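You operate a simulated robot arm through the tools that you are given. There is no shell and no other tool. Be economical: measure what you need, move in short steps, check, and stop when the job is done.

You are at the controls of a simulated two-armed robot. One attempt, no reset.

Task
Pick up the purple box with the latest date from the chest-high shelf of the blue rack with one hand, pass it to the other hand and put it in the inside of the short carton.

The check looks at the end state, three seconds after you hand in, the way a careful person would. Anything else that was tipped, shoved, dropped, spilled or broken makes it a failure.

Robot
Two 6-joint arms with two-finger parallel grippers on one trunk, on a base that drives. Base frame: it is fixed to the floor where the robot stands at the start and does not move with it; the origin is under the middle of the robot, x ahead of it, y to its left, z up. Units: cm, degrees, N and s.
The left shoulder is at the start at [-4.5, 17.7, 87.5], the right one opposite. With the tool pointing down near the work surface each hand reaches from about 10 to 58 cm from the robot's upright axis, wherever it stands, measured 20 degrees to its own side. Places, roughly: inside of the short carton [-180, 340, 60]. Payload 1.57 kg a hand.
Tool frame (each hand has its own): the origin (TCP) lies between the finger pads and is the grasp point; the fingertips stand 3 cm ahead of it; z points along the fingers, y is the line along which they close. Largest opening 8 cm; finger width 1.7, thickness 1.2; the body of the gripper, 4 by 8.2 cm, starts 8 cm behind the TCP.
Orientation is told as [roll, pitch, yaw] about the base's x, y, z axes, in that order, counted from this pose: with the fingers straight down and closing along the base's y, the tool's x points along the base's -x, its y along +y and its z along -z.

Tools
- The arms move only by the tool drive_tool. It takes "left_moves", "right_moves" or both (then of equal length, played together; a hand with none holds still); each is text: rows parted by semicolons, each of 7 numbers parted by spaces: the finger opening in cm, from 0 to 8, then the shift along the tool's x, y, z in cm, then the turn, a rotation vector about the tool's x, y, z in degrees. In form: gripper x y z rx ry rz; .... A call has 1 to 12 rows; each row shifts and turns the commanded pose from where the row before left it, along the tool's axes as they then stand. Rows are played at 5 a second. More than 5 cm and 8.6 degrees between two rows, or a gripper value outside its range, and nothing of the call is played. A pose out of reach is approached as far as the arm can. The call stops where the force on the tool passes 40 N (or 10 N more than at its start, if that is more) or the arm is blocked; 0.2 s more then pass. The fingers move at their own pace (about 7.2 cm/s each) and stop on an object; they squeeze with about 23 N. The grip force told is the motor's: it shows also when the fingers shut on nothing. Time passes only in rows, and 0.2 s behind the last, so rows that do not move let the fingers close. It gives the time, the measured TCP pose, the force on the tool (base axes), the opening and the grip force at its end, in the units of the frame above (readings bear some noise), with the torque about the TCP (base axes, N m) and any sound that the robot's microphone picked up.
- Cameras (640 x 400 px; columns grow to the right, rows downward): "scene" is now at [5.52, -1.03, 164.12]; the picture's right is [-0.13, -0.99, 0.00], its down [-0.49, 0.07, -0.87] and it looks along [0.86, -0.12, -0.50] (base axes); focal length 251 px, centre (320, 200). "left" rides on the left gripper at [7.2, 0.7, -12.2] in its tool frame; the picture's right is [-0.09, 1.00, 0.00], its down [-0.84, -0.08, -0.54] and it looks along [-0.54, -0.05, 0.84] (tool axes); focal length 238 px, centre (320, 200). "right" rides on the right gripper at [7.2, -0.7, -12.2] in its tool frame; the picture's right is [0.09, 1.00, 0.00], its down [-0.84, 0.08, -0.54] and it looks along [-0.54, 0.05, 0.84] (tool axes); focal length 238 px, centre (320, 200). There is no depth. A picture from a camera that has moved, and an enlarged one, comes with that camera's place and axes in the base frame and with its lens. The place of the scene camera against the robot may be out by one fixed shift of up to 2.5 cm in any direction.
- grab_frame(camera): a new picture of that camera. No time passes.
- raise_lower(by): slides the trunk up (or, below 0, down) by that many cm; the arms and the scene camera ride with it, the base frame stays. It gives what a move gives, with no picture.
- steer(legs): drives the robot by 1 to 6 legs, each [ahead, left, turn to the left] in cm, cm and degrees, along the robot's own axes; the way and the turn of a leg run together, so that a leg with both is an arc; at most 150 cm and 180 degrees a leg. The arms and the cameras ride along, it lands a little off, and it stops where it bumps. It gives what a move gives.
- turn_head(pan, tilt): turns the head with the scene camera to pan (to the left, within 143 degrees either way) and tilt (down, from -29 to 69), counted from straight ahead of the robot. It gives what a move gives.
- inspect(camera, box): a new picture of the part [left, top, right, bottom] of that camera's present view, enlarged. No time passes.
- close_job(): hands the job in; it is judged then, once.

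Go step by step. Nothing tells you exact positions but the pictures and the camera data: compare them with the known pose of the tool, close in by small moves and look again before you grip or let go. The budget is 120 turns and 108 pictures, counting those below and the enlarged ones. Unless the task says otherwise, let go and move clear before handing in.

The tools are called after ">>>" as name(argument=value, ...) on one line, values as JSON. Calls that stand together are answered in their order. drive_tool: Moves the arms, as the interface text tells. Its arguments: {"type":"object","properties":{"left_moves":{"type":"string"},"right_moves":{"type":"string"}},"required":[]} The other tools are called the same way: raise_lower (by) slides the trunk up or down; steer (legs) drives the base; turn_head (pan, tilt) turns the head that bears the scene camera; grab_frame (camera) takes a picture; inspect (camera, box) takes an enlarged picture of a part of a camera's view; close_job () hands the job in.

At the start:

```text
time: 0.0
left_position: [32.77, 12.32, 137.9]
left_ee_rot: [0.0, 0.1, -0.1]
left_force: [0.2, -0.1, -0.7]
left_ft_torque: [0.0, 0.01, -0.04]
left_width: 8.0
left_finger_force: 0.0
right_position: [29.52, -18.82, 140.99]
right_ee_rot: [0.0, 0.0, 0.0]
right_force: [-0.6, -0.7, -0.2]
right_ft_torque: [0.01, 0.03, 0.02]
right_width: 8.03
right_finger_force: 0.0
trunk travel left (down, up): [-31.5, 1.3]
robot x, y, heading: [-0.02, 0.13, 0.2]
head pan, tilt: [-7.7, 29.8]
```

scene: 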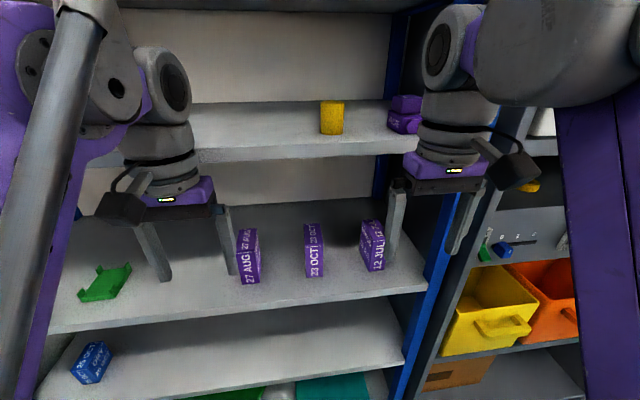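
right: 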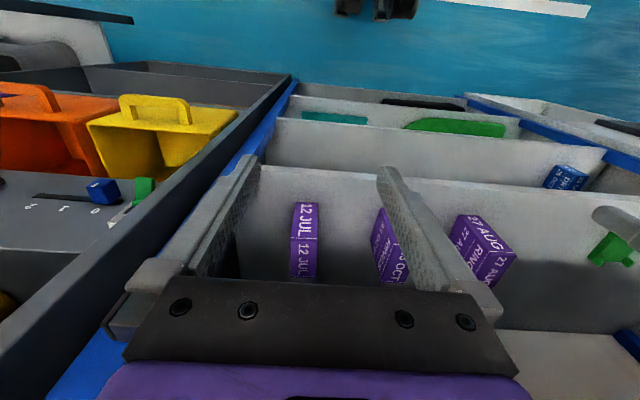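
left: 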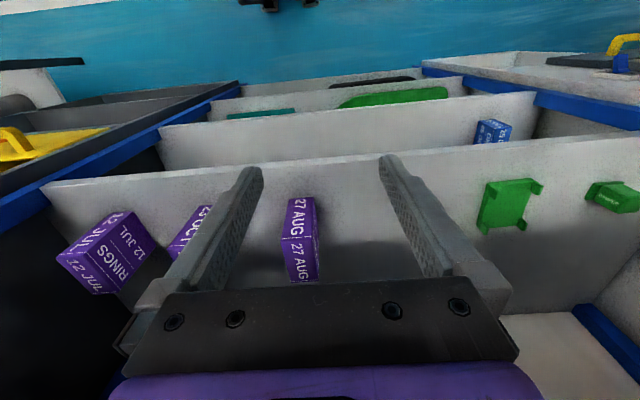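

I see three purple boxes on the middle shelf (27 AUG, 23 OCT, 12 JUL), and more purple on the shelf above. I will enlarge to read the dates.

>>> inspect(camera="scene", box=[220, 200, 400, 300])

>>> inspect(camera="right", box=[270, 180, 530, 310])

>>> turn_head(pan=120, tilt=20)

```text
3.56 times, centred on (310, 250) of scene
camera zoom: at [5.52, -1.03, 164.12], right [-0.13, -0.99, 0.0], down [-0.49, 0.07, -0.87], along [0.86, -0.12, -0.5], focal length 892 px, centre (356, 22)
```

zoom: 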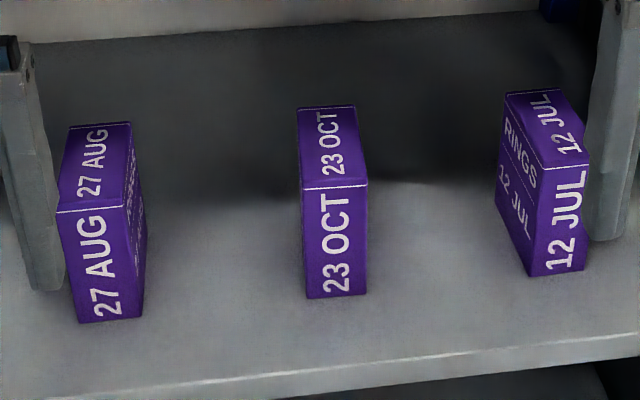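

```text
2.46 times, centred on (400, 245) of right
camera zoom: at [22.3, -19.59, 153.07], right [-0.09, 1.0, 0.0], down [0.84, 0.08, 0.54], along [0.54, 0.05, -0.84], focal length 587 px, centre (123, 89)
```

zoom: 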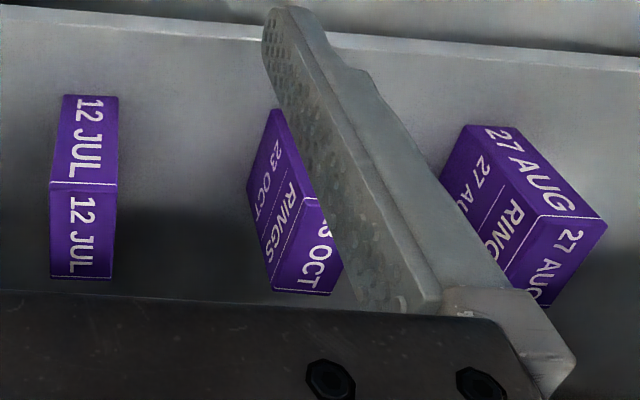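

```text
time: 2.1
left_position: [32.88, 12.23, 137.87]
left_ee_rot: [0.1, 0.0, -0.1]
left_force: [-0.2, 0.0, 0.0]
left_ft_torque: [0.0, 0.0, -0.01]
left_width: 8.02
left_finger_force: 0.0
right_position: [29.41, -18.71, 141.04]
right_ee_rot: [0.0, 0.0, 0.0]
right_force: [0.0, -0.1, 0.4]
right_ft_torque: [0.01, 0.03, 0.0]
right_width: 7.98
right_finger_force: 0.2
trunk travel left (down, up): [-31.5, 1.3]
robot x, y, heading: [0.26, -0.15, -0.1]
head pan, tilt: [120.0, 20.0]
```

The three purple boxes on this shelf read 27 AUG, 23 OCT and 12 JUL, so 23 OCT is the target, with its front-top corner near (43.6, -7, 130). Now I look toward the carton area and check for other things.

>>> grab_frame(camera="scene")

>>> turn_head(pan=0, tilt=10)

>>> grab_frame(camera="scene")

```text
102 pictures are left
camera scene: at [-8.11, 8.26, 165.69], right [0.87, 0.5, 0.0], down [0.17, -0.3, -0.94], along [-0.47, 0.81, -0.34], focal length 251 px, centre (320, 200)
```

scene: 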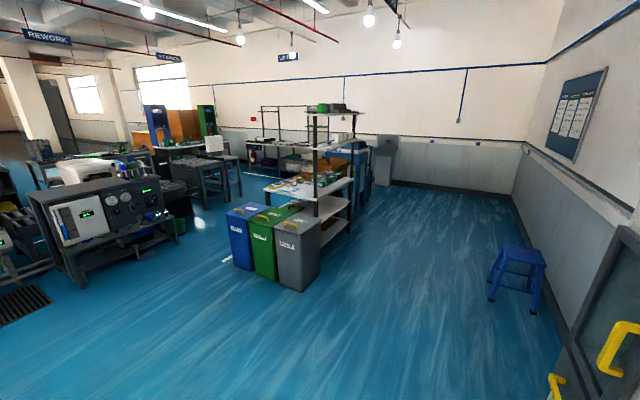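

```text
time: 4.1
left_position: [32.71, 12.41, 137.98]
left_ee_rot: [0.0, 0.0, 0.0]
left_force: [0.3, -0.3, -0.7]
left_ft_torque: [0.03, 0.01, 0.02]
left_width: 8.01
left_finger_force: 0.1
right_position: [29.47, -18.87, 141.04]
right_ee_rot: [-0.1, 0.0, 0.0]
right_force: [-0.4, -0.3, -0.8]
right_ft_torque: [0.02, 0.01, 0.02]
right_width: 7.97
right_finger_force: 0.0
trunk travel left (down, up): [-31.5, 1.3]
robot x, y, heading: [-0.04, 0.15, 0.1]
head pan, tilt: [0.0, 10.0]
```

```text
101 pictures are left
camera scene: at [5.85, 0.19, 167.32], right [0.0, -1.0, 0.0], down [-0.17, 0.0, -0.98], along [0.98, 0.0, -0.17], focal length 251 px, centre (320, 200)
```

scene: 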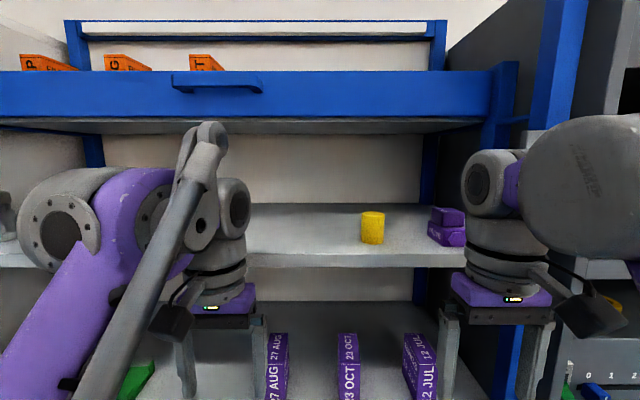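

The upper shelf is about 25 cm above the middle one, so I will approach with the fingers 45° forward-down. I turn the right hand by -45° pitch and shift it to the target's y (about -5.2).

>>> drive_tool(right_moves="8 0 2.3 0 0 -7.5 0;8 0 2.3 0 0 -7.5 0;8 0 2.3 0 0 -7.5 0;8 0 2.3 0 0 -7.5 0;8 0 2.3 0 0 -7.5 0;8 0 2.1 0 0 -7.5 0;8 0 0 0 0 0 0")

>>> grab_frame(camera="right")

>>> grab_frame(camera="scene")

```text
time: 5.7
left_position: [32.71, 12.35, 137.97]
left_ee_rot: [0.0, 0.0, 0.0]
left_force: [-0.4, 0.4, 0.5]
left_ft_torque: [-0.03, -0.01, 0.0]
left_width: 7.99
left_finger_force: 0.0
right_position: [29.46, -5.37, 141.07]
right_ee_rot: [0.0, -45.0, 0.0]
right_force: [-0.7, -0.6, -0.4]
right_ft_torque: [0.0, 0.0, 0.03]
right_width: 7.97
right_finger_force: 0.1
trunk travel left (down, up): [-31.5, 1.3]
robot x, y, heading: [0.16, -0.23, -0.0]
head pan, tilt: [0.0, 10.0]
```

```text
100 pictures are left
camera right: at [15.78, -5.97, 144.37], right [-0.07, 1.0, -0.07], down [0.21, 0.08, 0.98], along [0.98, 0.05, -0.21], focal length 238 px, centre (320, 200)
```

right: 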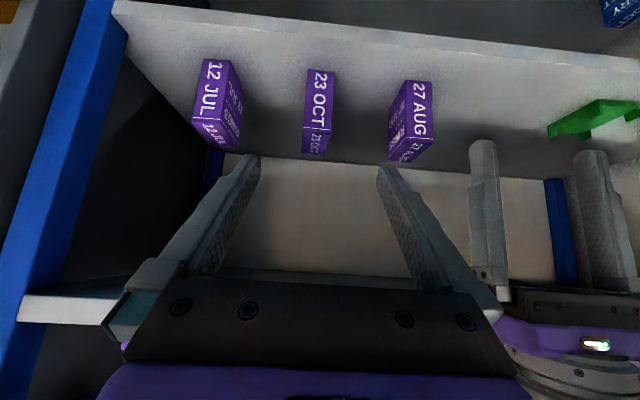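

```text
99 pictures are left
camera scene: at [5.85, 0.21, 167.32], right [0.0, -1.0, 0.0], down [-0.17, 0.0, -0.98], along [0.98, 0.0, -0.17], focal length 251 px, centre (320, 200)
```

scene: 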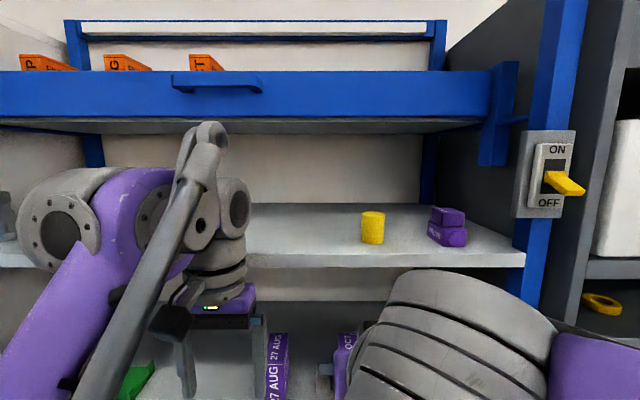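

The hand pose is good. I enlarge to measure the box accurately.

>>> inspect(camera="right", box=[256, 50, 384, 170])

```text
3.33 times, centred on (320, 110) of right
camera zoom: at [15.78, -5.97, 144.37], right [-0.07, 1.0, -0.07], down [0.21, 0.08, 0.98], along [0.98, 0.05, -0.21], focal length 794 px, centre (320, 500)
```

zoom: 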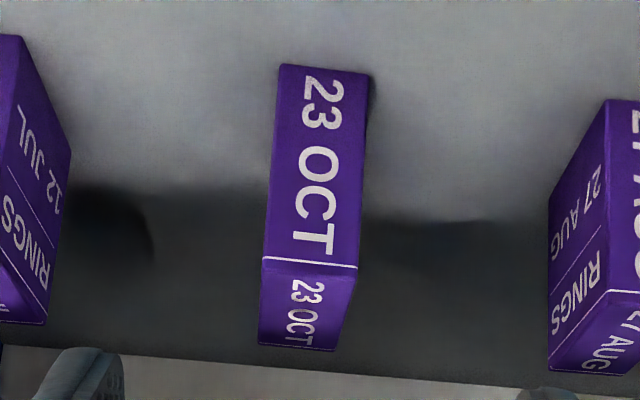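

The box spans x 43–51, y -7.4 to -3.75, z 121–129.6. I advance along the fingers most of the way, then look.

>>> drive_tool(right_moves="7 -0.5 -0.1 4 0 0 0;7 -0.5 -0.1 4 0 0 0;7 -0.5 0 4 0 0 0;7 0 0 2 0 0 0;7 0 0 0 0 0 0")

>>> grab_frame(camera="right")

>>> grab_frame(camera="left")

```text
time: 6.9
left_position: [32.75, 12.37, 137.96]
left_ee_rot: [0.1, -0.1, 0.0]
left_force: [0.0, -0.6, 0.2]
left_ft_torque: [-0.02, -0.01, 0.03]
left_width: 8.0
left_finger_force: 0.1
right_position: [40.49, -5.58, 132.24]
right_ee_rot: [0.0, -44.9, 0.0]
right_force: [-0.4, -0.1, -0.1]
right_ft_torque: [0.02, -0.03, -0.01]
right_width: 7.02
right_finger_force: 0.0
trunk travel left (down, up): [-31.5, 1.3]
robot x, y, heading: [-0.22, 0.2, -0.1]
head pan, tilt: [0.0, 10.0]
```

```text
97 pictures are left
camera right: at [26.76, -6.18, 135.67], right [-0.07, 1.0, -0.07], down [0.21, 0.08, 0.98], along [0.98, 0.05, -0.21], focal length 238 px, centre (320, 200)
```

right: 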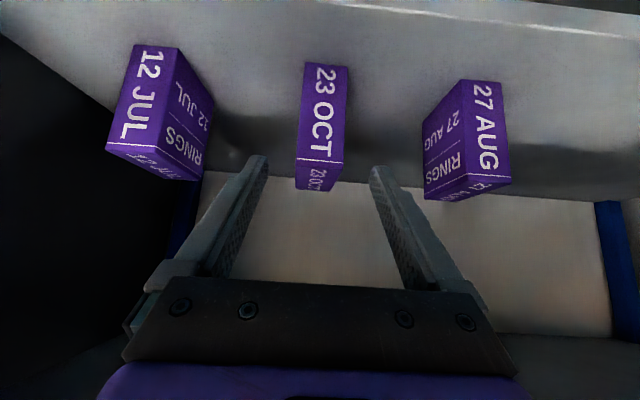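

```text
96 pictures are left
camera left: at [25.52, 13.06, 150.08], right [0.09, 1.0, 0.0], down [0.84, -0.08, 0.54], along [0.54, -0.05, -0.84], focal length 238 px, centre (320, 200)
```

left: 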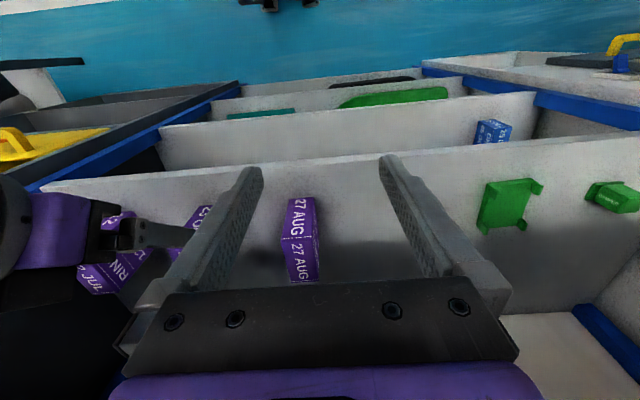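

Aligned. I advance 6.7 cm more along the fingers to straddle the box.

>>> drive_tool(right_moves="7 0 0 2.5 0 0 0;7 0 0 2.5 0 0 0;7 0 0 1.7 0 0 0;7 0 0 0 0 0 0")

>>> grab_frame(camera="right")

```text
time: 7.9
left_position: [32.79, 12.33, 138.05]
left_ee_rot: [0.1, 0.1, 0.0]
left_force: [0.1, 0.5, 0.2]
left_ft_torque: [0.02, 0.02, 0.02]
left_width: 7.98
left_finger_force: 0.1
right_position: [45.26, -5.54, 127.55]
right_ee_rot: [0.0, -44.9, 0.1]
right_force: [0.2, -0.1, -0.7]
right_ft_torque: [0.0, -0.01, -0.02]
right_width: 6.99
right_finger_force: 0.1
trunk travel left (down, up): [-31.5, 1.3]
robot x, y, heading: [-0.17, 0.1, 0.0]
head pan, tilt: [0.0, 10.0]
```

```text
95 pictures are left
camera right: at [31.53, -6.3, 130.89], right [-0.07, 1.0, -0.07], down [0.21, 0.08, 0.98], along [0.98, 0.05, -0.21], focal length 238 px, centre (320, 200)
```

right: 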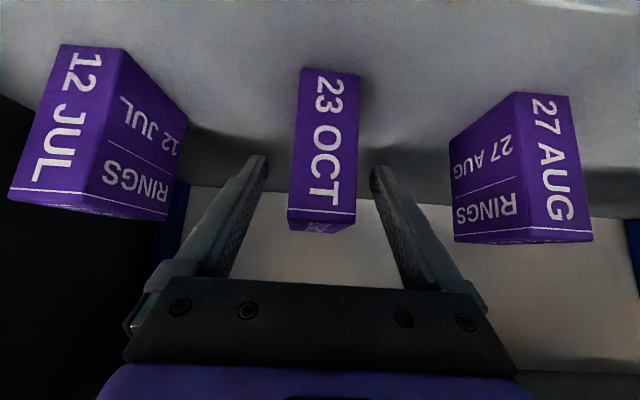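

The box is centred between the fingers. I close and wait.

>>> drive_tool(right_moves="2 0 0 0 0 0 0;0 0 0 0 0 0 0;0 0 0 0 0 0 0;0 0 0 0 0 0 0")

```text
time: 8.9
left_position: [32.73, 12.28, 137.99]
left_ee_rot: [0.1, 0.0, 0.0]
left_force: [-0.2, 0.0, -1.0]
left_ft_torque: [-0.01, 0.04, -0.03]
left_width: 7.98
left_finger_force: 0.0
right_position: [45.24, -5.47, 127.58]
right_ee_rot: [0.1, -45.1, 0.0]
right_force: [0.1, 0.6, 0.1]
right_ft_torque: [-0.02, -0.08, 0.02]
right_width: 3.76
right_finger_force: 23.1
trunk travel left (down, up): [-31.5, 1.3]
robot x, y, heading: [0.12, 0.11, -0.0]
head pan, tilt: [0.0, 10.0]
```

Gripped at 3.76 cm. I lift 4 cm and back out of the shelf.

>>> drive_tool(right_moves="0 -0.71 0 -0.71 0 0 0;0 -0.71 0 -0.71 0 0 0;0 -0.71 0 -0.71 0 0 0;0 -0.71 0 -0.71 0 0 0;0 0 0 0 0 0 0")

>>> grab_frame(camera="right")

```text
time: 10.1
left_position: [32.77, 12.38, 137.98]
left_ee_rot: [0.0, 0.0, -0.1]
left_force: [-0.3, -0.3, 0.3]
left_ft_torque: [0.02, 0.01, -0.01]
left_width: 7.99
left_finger_force: 0.1
right_position: [45.28, -5.46, 131.57]
right_ee_rot: [0.0, -44.9, 0.0]
right_force: [0.4, 0.4, -0.4]
right_ft_torque: [0.02, 0.05, 0.01]
right_width: 3.79
right_finger_force: 22.5
trunk travel left (down, up): [-31.5, 1.3]
robot x, y, heading: [0.0, -0.13, -0.0]
head pan, tilt: [0.0, 10.0]
```

```text
94 pictures are left
camera right: at [31.53, -6.21, 134.92], right [-0.07, 1.0, -0.07], down [0.21, 0.08, 0.97], along [0.98, 0.05, -0.21], focal length 238 px, centre (320, 200)
```

right: 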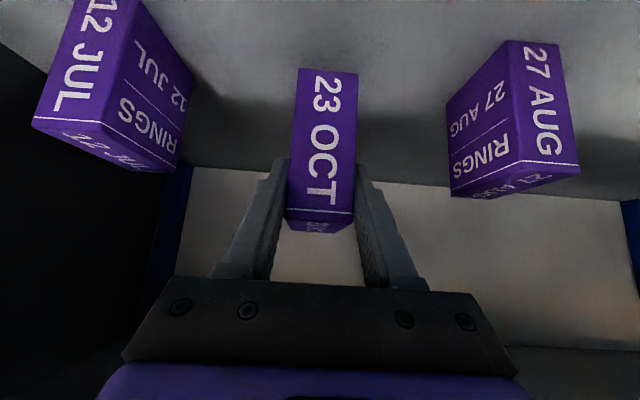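

Held firmly. I withdraw 16 cm, then drive back for space.

>>> drive_tool(right_moves="0 2.12 0 -2.12 0 0 0;0 2.12 0 -2.12 0 0 0;0 2.12 0 -2.12 0 0 0;0 2.12 0 -2.12 0 0 0;0 2.12 0 -2.12 0 0 0;0 0 0 0 0 0 0")

>>> steer(legs=[[-45, 0, 0]])

>>> turn_head(pan=0, tilt=40)

>>> grab_frame(camera="scene")

```text
time: 11.5
left_position: [32.82, 12.28, 137.96]
left_ee_rot: [0.0, -0.1, 0.1]
left_force: [-0.5, 0.1, 0.9]
left_ft_torque: [-0.01, -0.03, -0.02]
left_width: 8.0
left_finger_force: 0.0
right_position: [30.37, -5.51, 131.37]
right_ee_rot: [-0.1, -45.1, 0.0]
right_force: [0.6, -0.4, -1.5]
right_ft_torque: [-0.01, 0.07, 0.0]
right_width: 3.77
right_finger_force: 23.3
trunk travel left (down, up): [-31.5, 1.3]
robot x, y, heading: [0.01, -0.41, -0.2]
head pan, tilt: [0.0, 10.0]
```

```text
time: 14.2
left_position: [-11.62, 12.23, 138.07]
left_ee_rot: [0.0, 0.0, 0.1]
left_force: [-0.2, 0.5, 0.3]
left_ft_torque: [-0.02, 0.03, -0.01]
left_width: 8.0
left_finger_force: 0.1
right_position: [-14.13, -5.56, 131.44]
right_ee_rot: [0.0, -45.0, 0.0]
right_force: [0.6, 0.2, -2.0]
right_ft_torque: [0.02, 0.06, 0.01]
right_width: 3.78
right_finger_force: 22.8
trunk travel left (down, up): [-31.5, 1.3]
robot x, y, heading: [-44.57, -0.06, 0.1]
head pan, tilt: [0.0, 10.0]
```

```text
time: 15.1
left_position: [-11.69, 12.27, 138.02]
left_ee_rot: [0.0, 0.1, 0.0]
left_force: [-1.1, -0.1, 0.4]
left_ft_torque: [0.02, 0.0, -0.01]
left_width: 8.0
left_finger_force: 0.1
right_position: [-14.09, -5.56, 131.5]
right_ee_rot: [0.0, -44.9, 0.2]
right_force: [0.9, 0.3, -1.4]
right_ft_torque: [-0.01, 0.01, -0.01]
right_width: 3.78
right_finger_force: 22.9
trunk travel left (down, up): [-31.5, 1.3]
robot x, y, heading: [-44.81, -0.04, 0.2]
head pan, tilt: [0.0, 40.0]
```

```text
93 pictures are left
camera scene: at [-39.41, 0.16, 162.55], right [0.0, -1.0, 0.0], down [-0.64, 0.0, -0.77], along [0.77, 0.0, -0.64], focal length 251 px, centre (320, 200)
```

scene: 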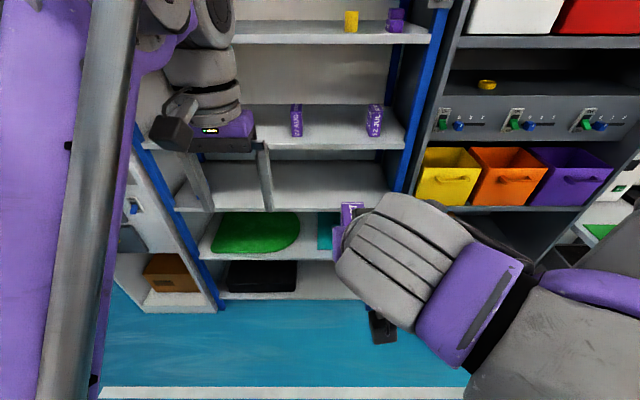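

The box is held clear of the rack. For the handover I yaw the right hand +85° about the vertical, so the free end of the box faces left.

>>> drive_tool(right_moves="0 0 0 0 -6 0 -6;0 0 0 0 -6 0 -6;0 0 0 0 -6 0 -6;0 0 0 0 -6 0 -6;0 0 0 0 -6 0 -6;0 0 0 0 0 0 0")

>>> drive_tool(right_moves="0 0 0 0 -6 0 -6;0 0 0 0 -6 0 -6;0 0 0 0 -6 0 -6;0 0 0 0 -6 0 -6;0 0 0 0 -6 0 -6;0 0 0 0 0 0 0")

>>> grab_frame(camera="scene")

```text
time: 16.5
left_position: [-11.66, 12.41, 137.97]
left_ee_rot: [0.0, 0.1, 0.1]
left_force: [-0.1, -0.6, -1.0]
left_ft_torque: [0.03, 0.01, -0.01]
left_width: 7.98
left_finger_force: 0.0
right_position: [-14.17, -5.5, 131.44]
right_ee_rot: [0.1, -45.0, 42.6]
right_force: [0.4, -1.6, -1.3]
right_ft_torque: [-0.05, 0.05, -0.02]
right_width: 3.77
right_finger_force: 23.1
trunk travel left (down, up): [-31.5, 1.3]
robot x, y, heading: [-44.55, -0.05, 0.1]
head pan, tilt: [0.0, 40.0]
```

```text
time: 17.9
left_position: [-11.75, 12.27, 138.0]
left_ee_rot: [0.0, 0.1, 0.1]
left_force: [0.6, -0.5, 0.0]
left_ft_torque: [-0.01, -0.03, 0.0]
left_width: 7.98
left_finger_force: 0.2
right_position: [-14.19, -5.45, 131.42]
right_ee_rot: [-0.1, -45.0, 85.0]
right_force: [-0.4, 0.4, -0.7]
right_ft_torque: [-0.04, 0.0, 0.02]
right_width: 3.78
right_finger_force: 22.5
trunk travel left (down, up): [-31.5, 1.3]
robot x, y, heading: [-44.82, -0.02, -0.1]
head pan, tilt: [0.0, 40.0]
```

```text
92 pictures are left
camera scene: at [-39.49, 0.17, 162.55], right [0.0, -1.0, 0.0], down [-0.64, 0.0, -0.77], along [0.77, 0.0, -0.64], focal length 251 px, centre (320, 200)
```

scene: 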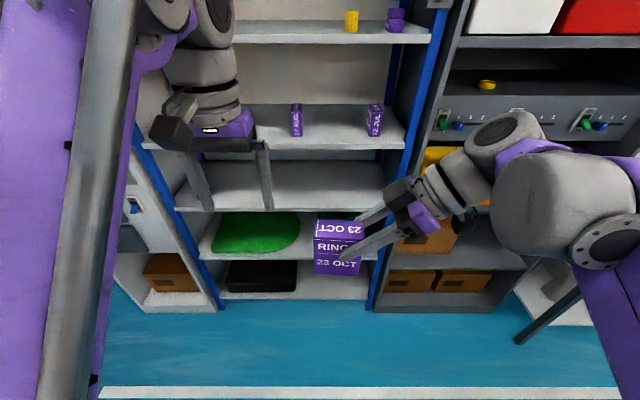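

The box presents its free end to the left, upright. I turn the left hand to yaw -95° so its fingers close parallel to the right ones.

>>> drive_tool(left_moves="8 0 0 -0.3 0 0 7.9;8 0 0 -0.3 0 0 7.9;8 0 0 -0.3 0 0 7.9;8 0 0 -0.3 0 0 7.9;8 0 0 -0.3 0 0 7.9;8 0 0 -0.3 0 0 7.9;8 0 0 -0.3 0 0 7.9;8 0 0 -0.3 0 0 7.9;8 0 0 -0.3 0 0 7.9;8 0 0 -0.3 0 0 7.9;8 0 0 0 0 0 7.9;8 0 0 0 0 0 8.1")

>>> grab_frame(camera="scene")

>>> grab_frame(camera="left")

```text
time: 20.5
left_position: [-11.96, 12.2, 140.37]
left_ee_rot: [0.0, 0.0, -95.1]
left_force: [0.0, -0.3, -0.2]
left_ft_torque: [-0.01, -0.01, -0.01]
left_width: 7.99
left_finger_force: 0.1
left hand out of reach, approached as far as the arm can: row 9
right_position: [-14.2, -5.55, 131.41]
right_ee_rot: [0.0, -45.0, 85.1]
right_force: [-0.6, -0.3, -1.7]
right_ft_torque: [-0.01, 0.01, -0.01]
right_width: 3.77
right_finger_force: 23.1
trunk travel left (down, up): [-31.5, 1.3]
robot x, y, heading: [-44.53, -0.19, -0.3]
head pan, tilt: [0.0, 40.0]
```

```text
91 pictures are left
camera scene: at [-39.43, 0.16, 162.55], right [0.0, -1.0, 0.0], down [-0.64, 0.0, -0.77], along [0.77, 0.0, -0.64], focal length 251 px, centre (320, 200)
```

scene: 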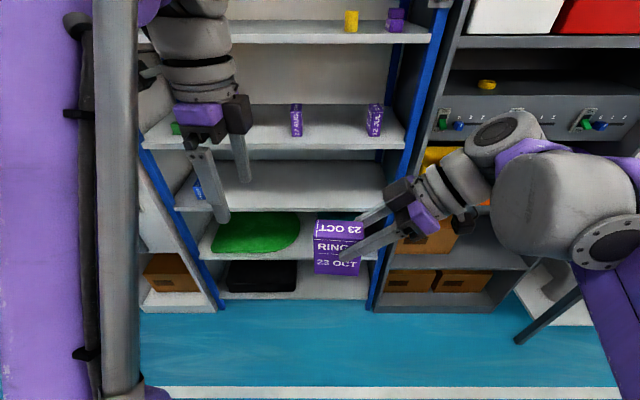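

```text
90 pictures are left
camera left: at [-10.68, 19.5, 152.44], right [0.98, -0.18, 0.0], down [-0.15, -0.83, 0.54], along [-0.1, -0.53, -0.84], focal length 238 px, centre (320, 200)
```

left: 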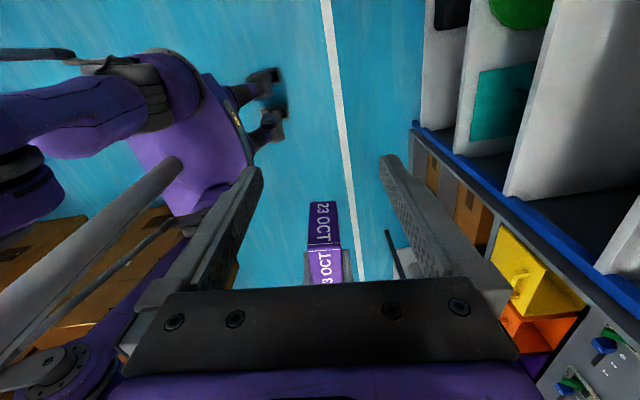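

Prediction and the left camera agree that the box's free end is at about (-13.7, 0.5, 133). I bring the left hand over the end, still above it.

>>> drive_tool(left_moves="8 -3.4 -0.17 1 0 0 0;8 -3.4 -0.17 1 0 0 0;8 -3.4 -0.17 1 0 0 0;8 -3.3 -0.16 0.3 0 0 0;8 0 0 0 0 0 0")

>>> grab_frame(camera="left")

>>> grab_frame(camera="scene")

>>> grab_frame(camera="right")

```text
time: 21.7
left_position: [-13.53, -1.12, 137.27]
left_ee_rot: [0.0, 0.0, -94.9]
left_force: [-0.3, 0.0, 1.0]
left_ft_torque: [-0.03, -0.02, 0.01]
left_width: 8.02
left_finger_force: 0.0
right_position: [-14.13, -5.52, 131.31]
right_ee_rot: [0.0, -45.0, 85.0]
right_force: [0.6, 1.0, -1.2]
right_ft_torque: [-0.04, 0.02, 0.0]
right_width: 3.74
right_finger_force: 22.9
trunk travel left (down, up): [-31.5, 1.3]
robot x, y, heading: [-44.53, 0.23, 0.1]
head pan, tilt: [0.0, 40.0]
```

```text
89 pictures are left
camera left: at [-12.3, 6.09, 149.35], right [0.98, -0.18, 0.0], down [-0.15, -0.83, 0.54], along [-0.1, -0.53, -0.84], focal length 238 px, centre (320, 200)
```

left: 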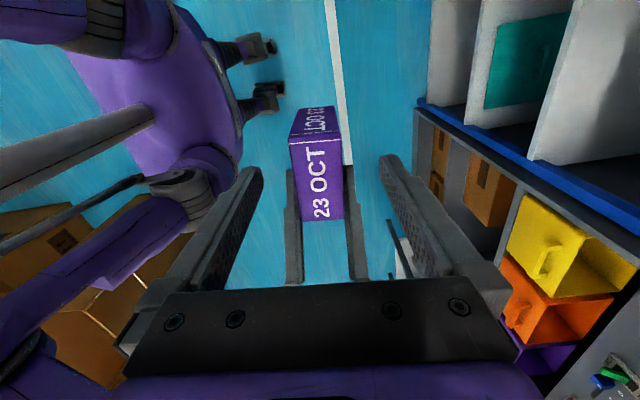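

```text
88 pictures are left
camera scene: at [-39.44, 0.23, 162.55], right [0.0, -1.0, 0.0], down [-0.64, 0.0, -0.77], along [0.77, 0.0, -0.64], focal length 251 px, centre (320, 200)
```

scene: 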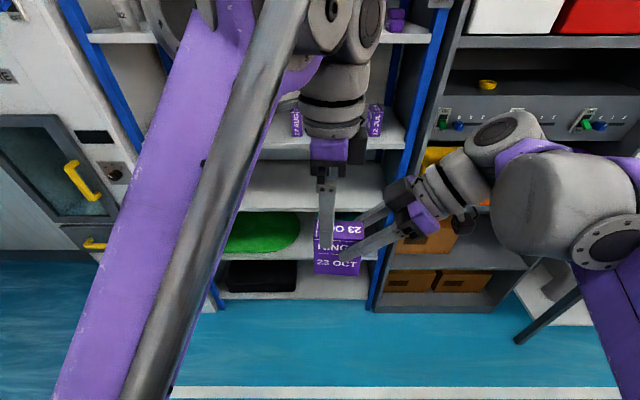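

```text
87 pictures are left
camera right: at [-14.71, -19.25, 134.77], right [-1.0, 0.02, -0.07], down [-0.06, 0.21, 0.97], along [0.04, 0.98, -0.21], focal length 238 px, centre (320, 200)
```

right: 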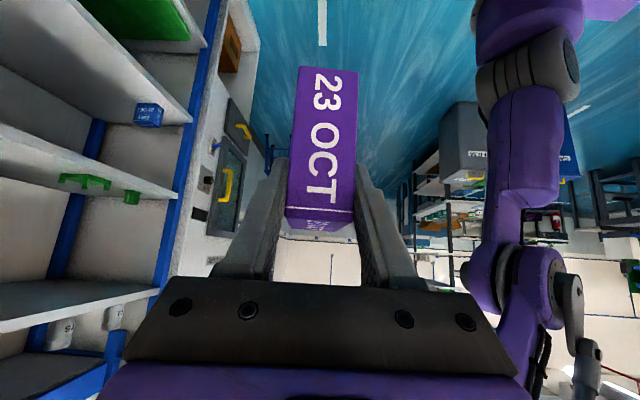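

Box sits centred in the left gap. I lower 5.2 cm and check.

>>> drive_tool(left_moves="8 0 -0.2 2 0 0 0;8 0 0 2 0 0 0;8 0 0 1.2 0 0 0;8 0 0 0 0 0 0")

>>> grab_frame(camera="left")

>>> grab_frame(camera="scene")

```text
time: 22.7
left_position: [-13.79, -1.0, 132.19]
left_ee_rot: [0.0, 0.1, -94.9]
left_force: [0.0, -0.8, 0.6]
left_ft_torque: [0.05, -0.01, 0.04]
left_width: 8.0
left_finger_force: 0.0
right_position: [-14.21, -5.51, 131.42]
right_ee_rot: [0.0, -44.9, 84.9]
right_force: [-0.3, 0.6, -1.0]
right_ft_torque: [-0.03, 0.01, 0.03]
right_width: 3.78
right_finger_force: 23.1
trunk travel left (down, up): [-31.5, 1.3]
robot x, y, heading: [-44.45, 0.39, -0.2]
head pan, tilt: [0.0, 40.0]
```

```text
86 pictures are left
camera left: at [-12.6, 6.19, 144.25], right [0.98, -0.18, 0.0], down [-0.15, -0.83, 0.54], along [-0.1, -0.53, -0.84], focal length 238 px, centre (320, 200)
```

left: 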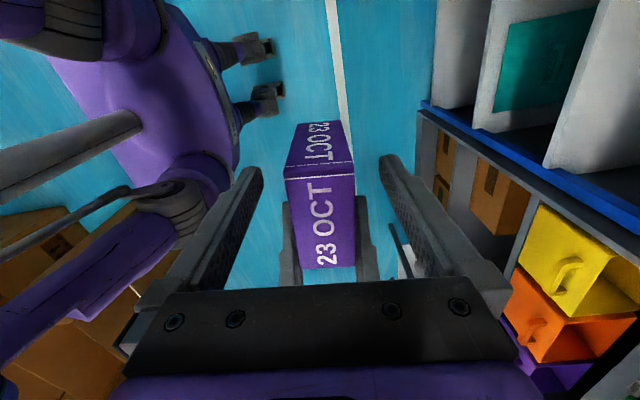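

```text
85 pictures are left
camera scene: at [-39.43, 0.16, 162.55], right [0.0, -1.0, 0.0], down [-0.64, 0.0, -0.77], along [0.77, 0.0, -0.64], focal length 251 px, centre (320, 200)
```

scene: 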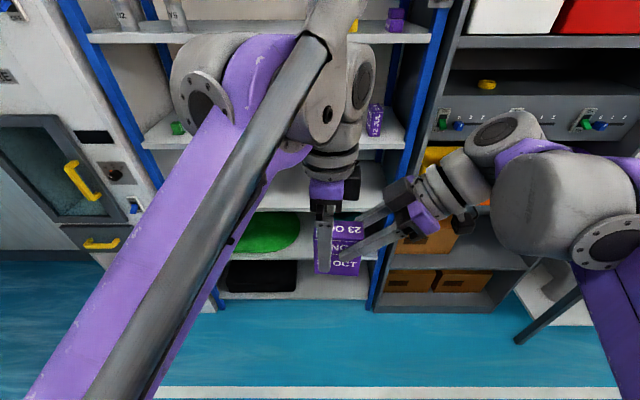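

The left fingers straddle the free end with good overlap. I close the left hand.

>>> drive_tool(left_moves="4 0 0 0 0 0 0;0 0 0 0 0 0 0;0 0 0 0 0 0 0;0 0 0 0 0 0 0")

```text
time: 23.7
left_position: [-13.81, -1.02, 132.18]
left_ee_rot: [-0.1, 0.0, -94.8]
left_force: [7.6, 1.3, 0.1]
left_ft_torque: [-0.03, 0.04, 0.05]
left_width: 3.77
left_finger_force: 22.8
right_position: [-14.21, -5.5, 131.29]
right_ee_rot: [0.1, -45.0, 85.0]
right_force: [-8.1, -0.6, -2.0]
right_ft_torque: [0.03, -0.11, 0.25]
right_width: 3.76
right_finger_force: 23.0
trunk travel left (down, up): [-31.5, 1.3]
robot x, y, heading: [-44.86, -0.13, 0.1]
head pan, tilt: [0.0, 40.0]
```

Both hands hold it at 3.77 cm. I open the right hand and back it off along its fingers.

>>> drive_tool(right_moves="3.9 0 0 0 0 0 0;6 0 0 0 0 0 0;6 0 0 0 0 0 0;6 0 0 -2 0 0 0;6 0 0 -3 0 0 0;6 0 0 -4 0 0 0;6 0 0 0 0 0 0")

>>> grab_frame(camera="left")

>>> grab_frame(camera="scene")

```text
time: 25.3
left_position: [-13.74, -1.04, 132.21]
left_ee_rot: [0.0, 0.1, -94.9]
left_force: [-1.0, 0.0, 0.5]
left_ft_torque: [0.05, -0.01, 0.01]
left_width: 3.77
left_finger_force: 22.6
right_position: [-14.93, -11.77, 137.85]
right_ee_rot: [0.0, -45.0, 85.0]
right_force: [-0.6, 0.0, 0.3]
right_ft_torque: [0.0, 0.02, -0.01]
right_width: 5.99
right_finger_force: 0.3
trunk travel left (down, up): [-31.5, 1.3]
robot x, y, heading: [-44.72, 0.01, 0.0]
head pan, tilt: [0.0, 40.0]
```

```text
84 pictures are left
camera left: at [-12.62, 6.21, 144.26], right [0.98, -0.18, 0.0], down [-0.15, -0.83, 0.54], along [-0.1, -0.53, -0.84], focal length 238 px, centre (320, 200)
```

left: 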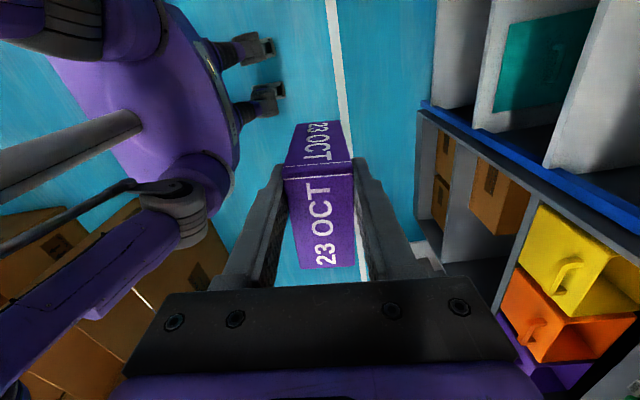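

```text
83 pictures are left
camera scene: at [-39.46, 0.19, 162.54], right [0.0, -1.0, 0.0], down [-0.64, 0.0, -0.77], along [0.77, 0.0, -0.64], focal length 251 px, centre (320, 200)
```

scene: 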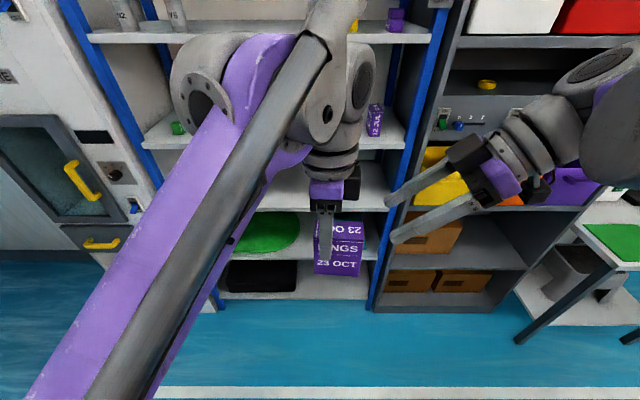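

Handover succeeded. Now I look toward the carton location to plan the drive.

>>> turn_head(pan=112, tilt=15)

>>> grab_frame(camera="scene")

>>> inspect(camera="scene", box=[220, 80, 440, 300])

```text
time: 27.2
left_position: [-13.79, -0.92, 132.09]
left_ee_rot: [0.0, 0.0, -94.9]
left_force: [0.1, 0.9, 0.4]
left_ft_torque: [0.03, -0.02, -0.03]
left_width: 3.76
left_finger_force: 23.1
right_position: [-14.77, -11.93, 137.75]
right_ee_rot: [0.0, -45.0, 85.1]
right_force: [0.0, 0.0, 0.2]
right_ft_torque: [0.01, -0.05, 0.02]
right_width: 6.0
right_finger_force: 0.0
trunk travel left (down, up): [-31.5, 1.3]
robot x, y, heading: [-44.55, -0.09, 0.1]
head pan, tilt: [112.0, 15.0]
```

```text
82 pictures are left
camera scene: at [-51.44, 8.8, 166.5], right [0.93, 0.38, 0.0], down [0.1, -0.24, -0.97], along [-0.36, 0.9, -0.26], focal length 251 px, centre (320, 200)
```

scene: 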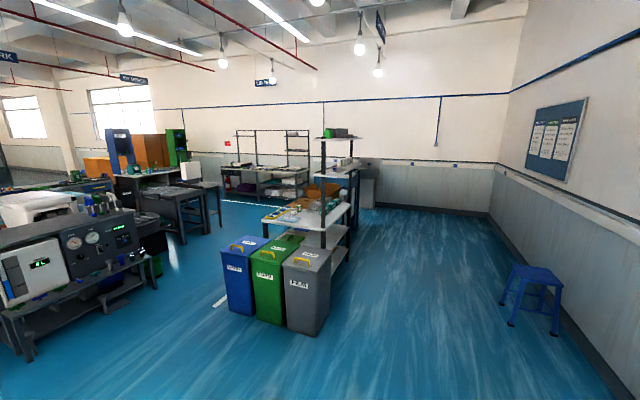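

```text
1.82 times, centred on (330, 190) of scene
camera zoom: at [-51.44, 8.8, 166.5], right [0.93, 0.38, 0.0], down [0.1, -0.24, -0.97], along [-0.36, 0.9, -0.26], focal length 456 px, centre (302, 218)
```

zoom: 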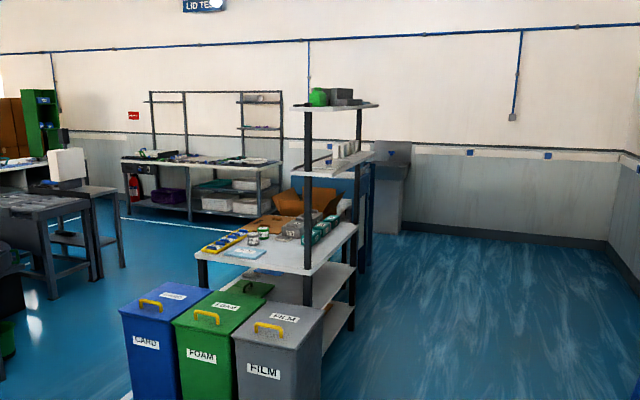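

The carton appears to be on the packing table (top about z 60, x -220 to -140, y 250 to 370); its open west side looks approachable by an aisle around x -265. I turn left and drive to about (-262, 80) first.

>>> steer(legs=[[0, 0, 90], [40, 110, 0], [40, 107, 0]])

>>> turn_head(pan=-10, tilt=25)

>>> grab_frame(camera="scene")

```text
time: 50.5
left_position: [-264.5, 105.77, 132.25]
left_ee_rot: [0.0, 0.0, -4.4]
left_force: [-0.2, 0.9, -0.4]
left_ft_torque: [-0.01, 0.01, 0.02]
left_width: 3.78
left_finger_force: 22.6
right_position: [-253.71, 105.05, 137.72]
right_ee_rot: [0.0, -45.0, 175.4]
right_force: [-0.7, 0.7, -0.4]
right_ft_torque: [-0.03, 0.0, 0.02]
right_width: 6.04
right_finger_force: 0.0
trunk travel left (down, up): [-31.5, 1.3]
robot x, y, heading: [-265.23, 75.31, 90.5]
head pan, tilt: [112.0, 15.0]
```

```text
time: 52.5
left_position: [-264.62, 105.94, 132.22]
left_ee_rot: [0.0, 0.0, -4.5]
left_force: [1.0, -0.3, -0.1]
left_ft_torque: [0.0, 0.06, -0.01]
left_width: 3.75
left_finger_force: 23.2
right_position: [-253.79, 105.07, 137.79]
right_ee_rot: [0.0, -45.0, 175.5]
right_force: [0.3, -0.4, -0.2]
right_ft_torque: [0.02, -0.03, -0.05]
right_width: 5.98
right_finger_force: 0.0
trunk travel left (down, up): [-31.5, 1.3]
robot x, y, heading: [-265.22, 74.85, 90.5]
head pan, tilt: [-10.0, 25.0]
```

```text
80 pictures are left
camera scene: at [-262.93, 80.15, 164.88], right [0.99, -0.16, 0.0], down [-0.07, -0.42, -0.91], along [0.15, 0.89, -0.42], focal length 251 px, centre (320, 200)
```

scene: 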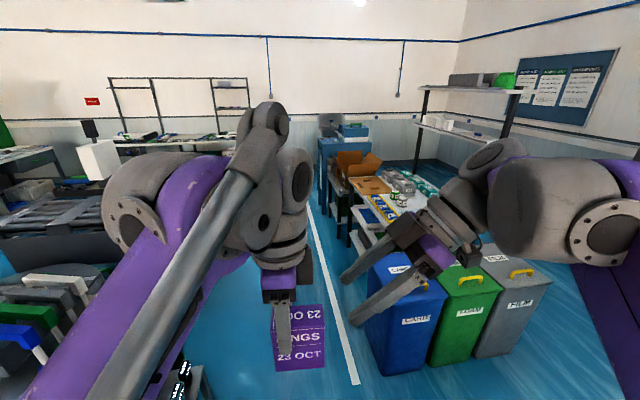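

I see an open brown carton on the table near the target place. I enlarge it.

>>> inspect(camera="scene", box=[310, 110, 470, 220])

```text
3.64 times, centred on (390, 165) of scene
camera zoom: at [-262.93, 80.15, 164.88], right [0.99, -0.16, 0.0], down [-0.07, -0.42, -0.91], along [0.15, 0.89, -0.42], focal length 912 px, centre (66, 327)
```

zoom: 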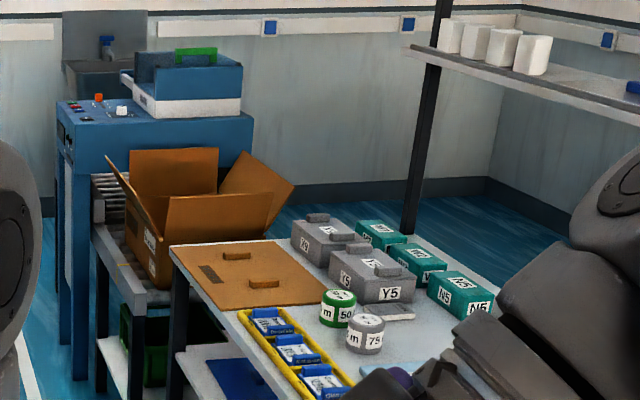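

The carton with open flaps stands on the roller conveyor past the table, at about x -190 to -160, y 335 to 365. I drive up the aisle to y≈225 and look from closer.

>>> steer(legs=[[140, 0, 0]])

>>> turn_head(pan=-35, tilt=35)

>>> grab_frame(camera="scene")

```text
time: 59.7
left_position: [-263.91, 248.76, 132.09]
left_ee_rot: [0.1, 0.1, -5.5]
left_force: [0.3, 0.0, 0.3]
left_ft_torque: [0.0, 0.05, -0.04]
left_width: 3.78
left_finger_force: 22.8
right_position: [-253.22, 247.69, 137.82]
right_ee_rot: [-0.1, -45.0, 174.3]
right_force: [0.7, 0.3, 0.0]
right_ft_torque: [0.0, -0.02, -0.02]
right_width: 5.98
right_finger_force: 0.0
trunk travel left (down, up): [-31.5, 1.3]
robot x, y, heading: [-265.64, 218.25, 89.3]
head pan, tilt: [-10.0, 25.0]
```

```text
time: 60.5
left_position: [-264.05, 248.86, 132.16]
left_ee_rot: [0.0, -0.1, -5.5]
left_force: [-0.1, -0.4, 0.1]
left_ft_torque: [0.0, 0.05, -0.02]
left_width: 3.78
left_finger_force: 22.8
right_position: [-253.28, 247.85, 137.62]
right_ee_rot: [0.0, -45.0, 174.3]
right_force: [-0.9, 0.3, -0.2]
right_ft_torque: [-0.02, 0.01, 0.02]
right_width: 5.99
right_finger_force: 0.1
trunk travel left (down, up): [-31.5, 1.3]
robot x, y, heading: [-265.36, 217.96, 89.6]
head pan, tilt: [-35.0, 35.0]
```

```text
78 pictures are left
camera scene: at [-259.45, 221.24, 163.3], right [0.81, -0.58, 0.0], down [-0.33, -0.47, -0.82], along [0.48, 0.67, -0.57], focal length 251 px, centre (320, 200)
```

scene: 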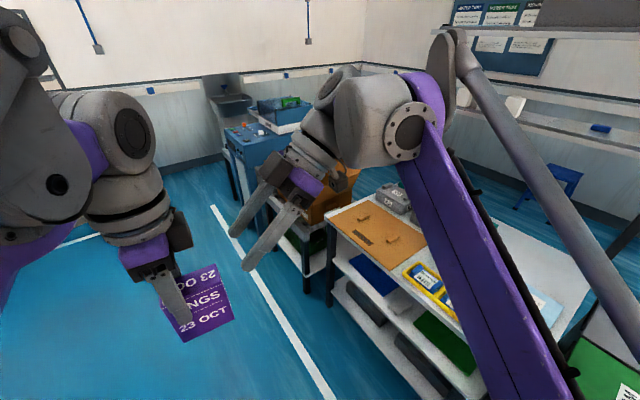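

Clear aisle. I drive on to y≈325, then turn right to face the conveyor.

>>> steer(legs=[[107, 0, 0], [0, 0, -90]])

>>> turn_head(pan=0, tilt=45)

>>> grab_frame(camera="scene")

>>> grab_frame(camera="right")

```text
time: 69.9
left_position: [-234.71, 324.12, 132.22]
left_ee_rot: [-0.1, 0.0, -95.2]
left_force: [-0.3, 0.3, 0.1]
left_ft_torque: [0.04, 0.02, -0.03]
left_width: 3.77
left_finger_force: 23.0
right_position: [-235.72, 313.38, 137.76]
right_ee_rot: [-0.1, -44.9, 84.6]
right_force: [-0.3, 0.2, 0.4]
right_ft_torque: [0.0, -0.02, 0.0]
right_width: 6.01
right_finger_force: 0.0
trunk travel left (down, up): [-31.5, 1.3]
robot x, y, heading: [-265.06, 325.59, -0.4]
head pan, tilt: [-35.0, 35.0]
```

```text
time: 70.9
left_position: [-234.65, 324.14, 132.23]
left_ee_rot: [-0.1, 0.0, -95.3]
left_force: [-0.1, 0.6, -0.2]
left_ft_torque: [0.04, -0.02, 0.0]
left_width: 3.77
left_finger_force: 22.9
right_position: [-235.62, 313.27, 137.82]
right_ee_rot: [0.0, -45.0, 84.5]
right_force: [-0.8, 1.4, -0.2]
right_ft_torque: [0.0, -0.03, 0.0]
right_width: 5.99
right_finger_force: 0.0
trunk travel left (down, up): [-31.5, 1.3]
robot x, y, heading: [-265.69, 325.54, -0.3]
head pan, tilt: [0.0, 45.0]
```

```text
77 pictures are left
camera scene: at [-260.64, 325.49, 161.82], right [-0.01, -1.0, 0.0], down [-0.71, 0.0, -0.71], along [0.71, 0.0, -0.71], focal length 251 px, centre (320, 200)
```

scene: 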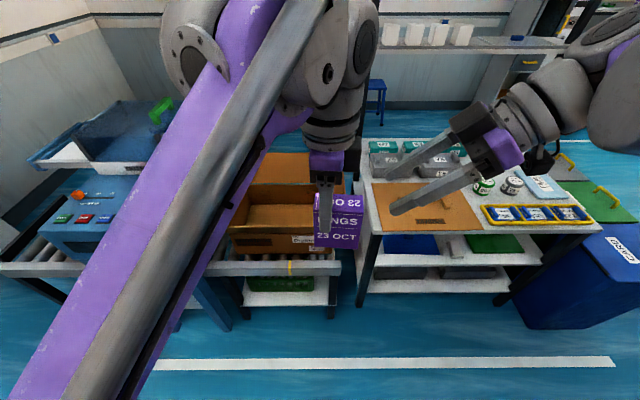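

```text
76 pictures are left
camera right: at [-236.35, 299.56, 141.13], right [-1.0, 0.03, -0.07], down [-0.06, 0.21, 0.97], along [0.04, 0.98, -0.21], focal length 238 px, centre (320, 200)
```

right: 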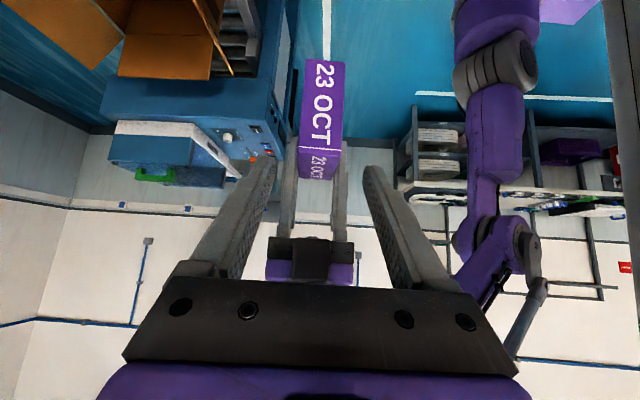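

I see the carton: its west wall is near x -192, top z about 75, y about 325–365. My left arm blocks the view, so I move it left.

>>> drive_tool(left_moves="0 4 0 0 0 0 0;0 4 0 0 0 0 0;0 4 0 0 0 0 0;0 4 0 0 0 0 0;0 0 0 0 0 0 0")

>>> grab_frame(camera="scene")

>>> inspect(camera="scene", box=[190, 130, 390, 300])

>>> grab_frame(camera="left")

```text
time: 72.1
left_position: [-233.28, 339.92, 132.14]
left_ee_rot: [0.0, 0.0, -95.2]
left_force: [0.3, -0.8, -0.1]
left_ft_torque: [0.05, -0.01, 0.0]
left_width: 3.77
left_finger_force: 22.8
right_position: [-235.73, 313.22, 137.77]
right_ee_rot: [0.0, -44.9, 84.4]
right_force: [0.2, -0.7, 0.4]
right_ft_torque: [0.06, -0.02, -0.03]
right_width: 5.99
right_finger_force: 0.1
trunk travel left (down, up): [-31.5, 1.3]
robot x, y, heading: [-265.63, 325.41, -0.2]
head pan, tilt: [0.0, 45.0]
```

```text
75 pictures are left
camera scene: at [-260.64, 325.44, 161.82], right [-0.01, -1.0, 0.0], down [-0.71, 0.0, -0.71], along [0.71, 0.0, -0.71], focal length 251 px, centre (320, 200)
```

scene: 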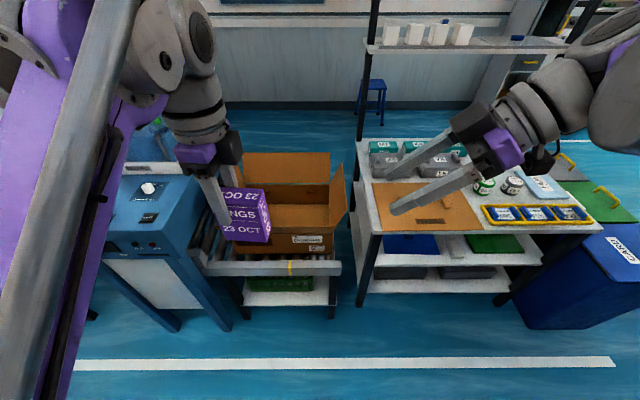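

```text
2.35 times, centred on (290, 215) of scene
camera zoom: at [-260.64, 325.44, 161.82], right [-0.01, -1.0, 0.0], down [-0.71, 0.0, -0.71], along [0.71, 0.0, -0.71], focal length 590 px, centre (391, 165)
```

zoom: 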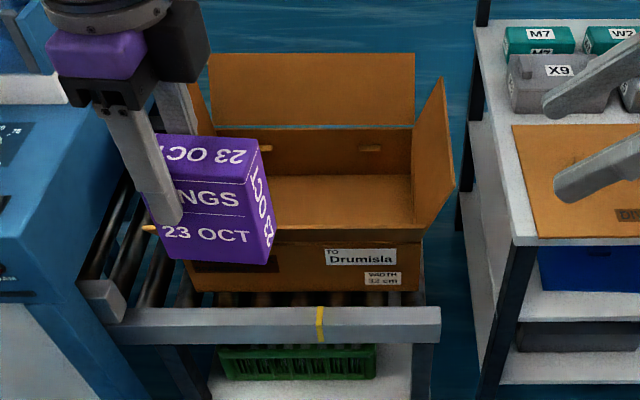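

```text
73 pictures are left
camera left: at [-231.95, 347.01, 144.33], right [0.98, -0.18, 0.0], down [-0.15, -0.83, 0.54], along [-0.1, -0.53, -0.84], focal length 238 px, centre (320, 200)
```

left: 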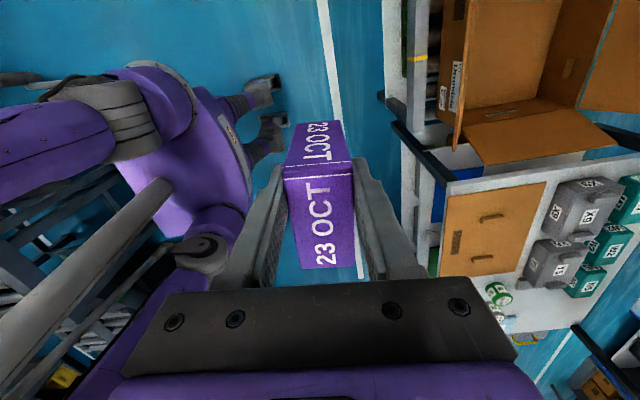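

The left camera sees the flaps too; I enlarge to learn how far the west flap sticks out.

>>> inspect(camera="left", box=[400, 0, 640, 180])

```text
2.22 times, centred on (520, 90) of left
camera zoom: at [-231.95, 347.01, 144.33], right [0.98, -0.18, 0.0], down [-0.15, -0.83, 0.54], along [-0.1, -0.53, -0.84], focal length 530 px, centre (-124, 444)
```

zoom: 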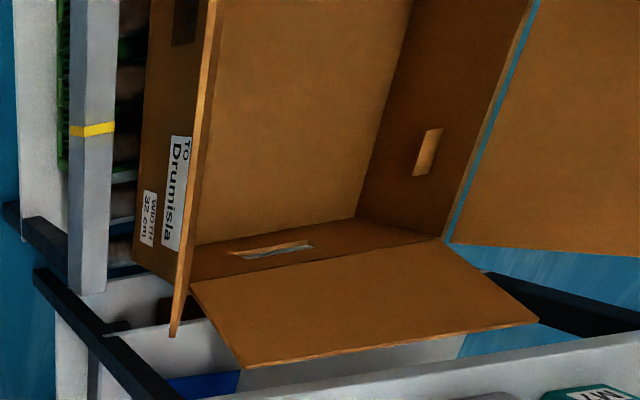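

The carton spans about x -193..-161, y 320..366; the west flap leans out to x -204, z 89. I check the robot's own base footprint before driving nearer.

>>> turn_head(pan=0, tilt=69)

>>> grab_frame(camera="scene")

```text
time: 73.0
left_position: [-233.24, 339.8, 132.34]
left_ee_rot: [0.1, -0.1, -95.4]
left_force: [0.3, -0.4, 0.4]
left_ft_torque: [0.03, 0.01, -0.02]
left_width: 3.79
left_finger_force: 22.5
right_position: [-235.63, 313.37, 137.68]
right_ee_rot: [0.0, -45.0, 84.6]
right_force: [-0.7, -0.3, 0.0]
right_ft_torque: [-0.03, 0.0, 0.0]
right_width: 6.05
right_finger_force: 0.1
trunk travel left (down, up): [-31.5, 1.3]
robot x, y, heading: [-265.67, 325.28, -0.5]
head pan, tilt: [0.0, 68.8]
```

```text
71 pictures are left
camera scene: at [-263.18, 325.52, 158.94], right [-0.01, -1.0, 0.0], down [-0.93, 0.0, -0.36], along [0.36, 0.0, -0.93], focal length 251 px, centre (320, 200)
```

scene: 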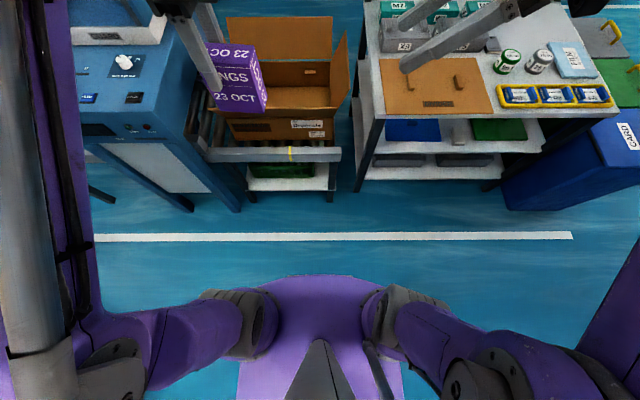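

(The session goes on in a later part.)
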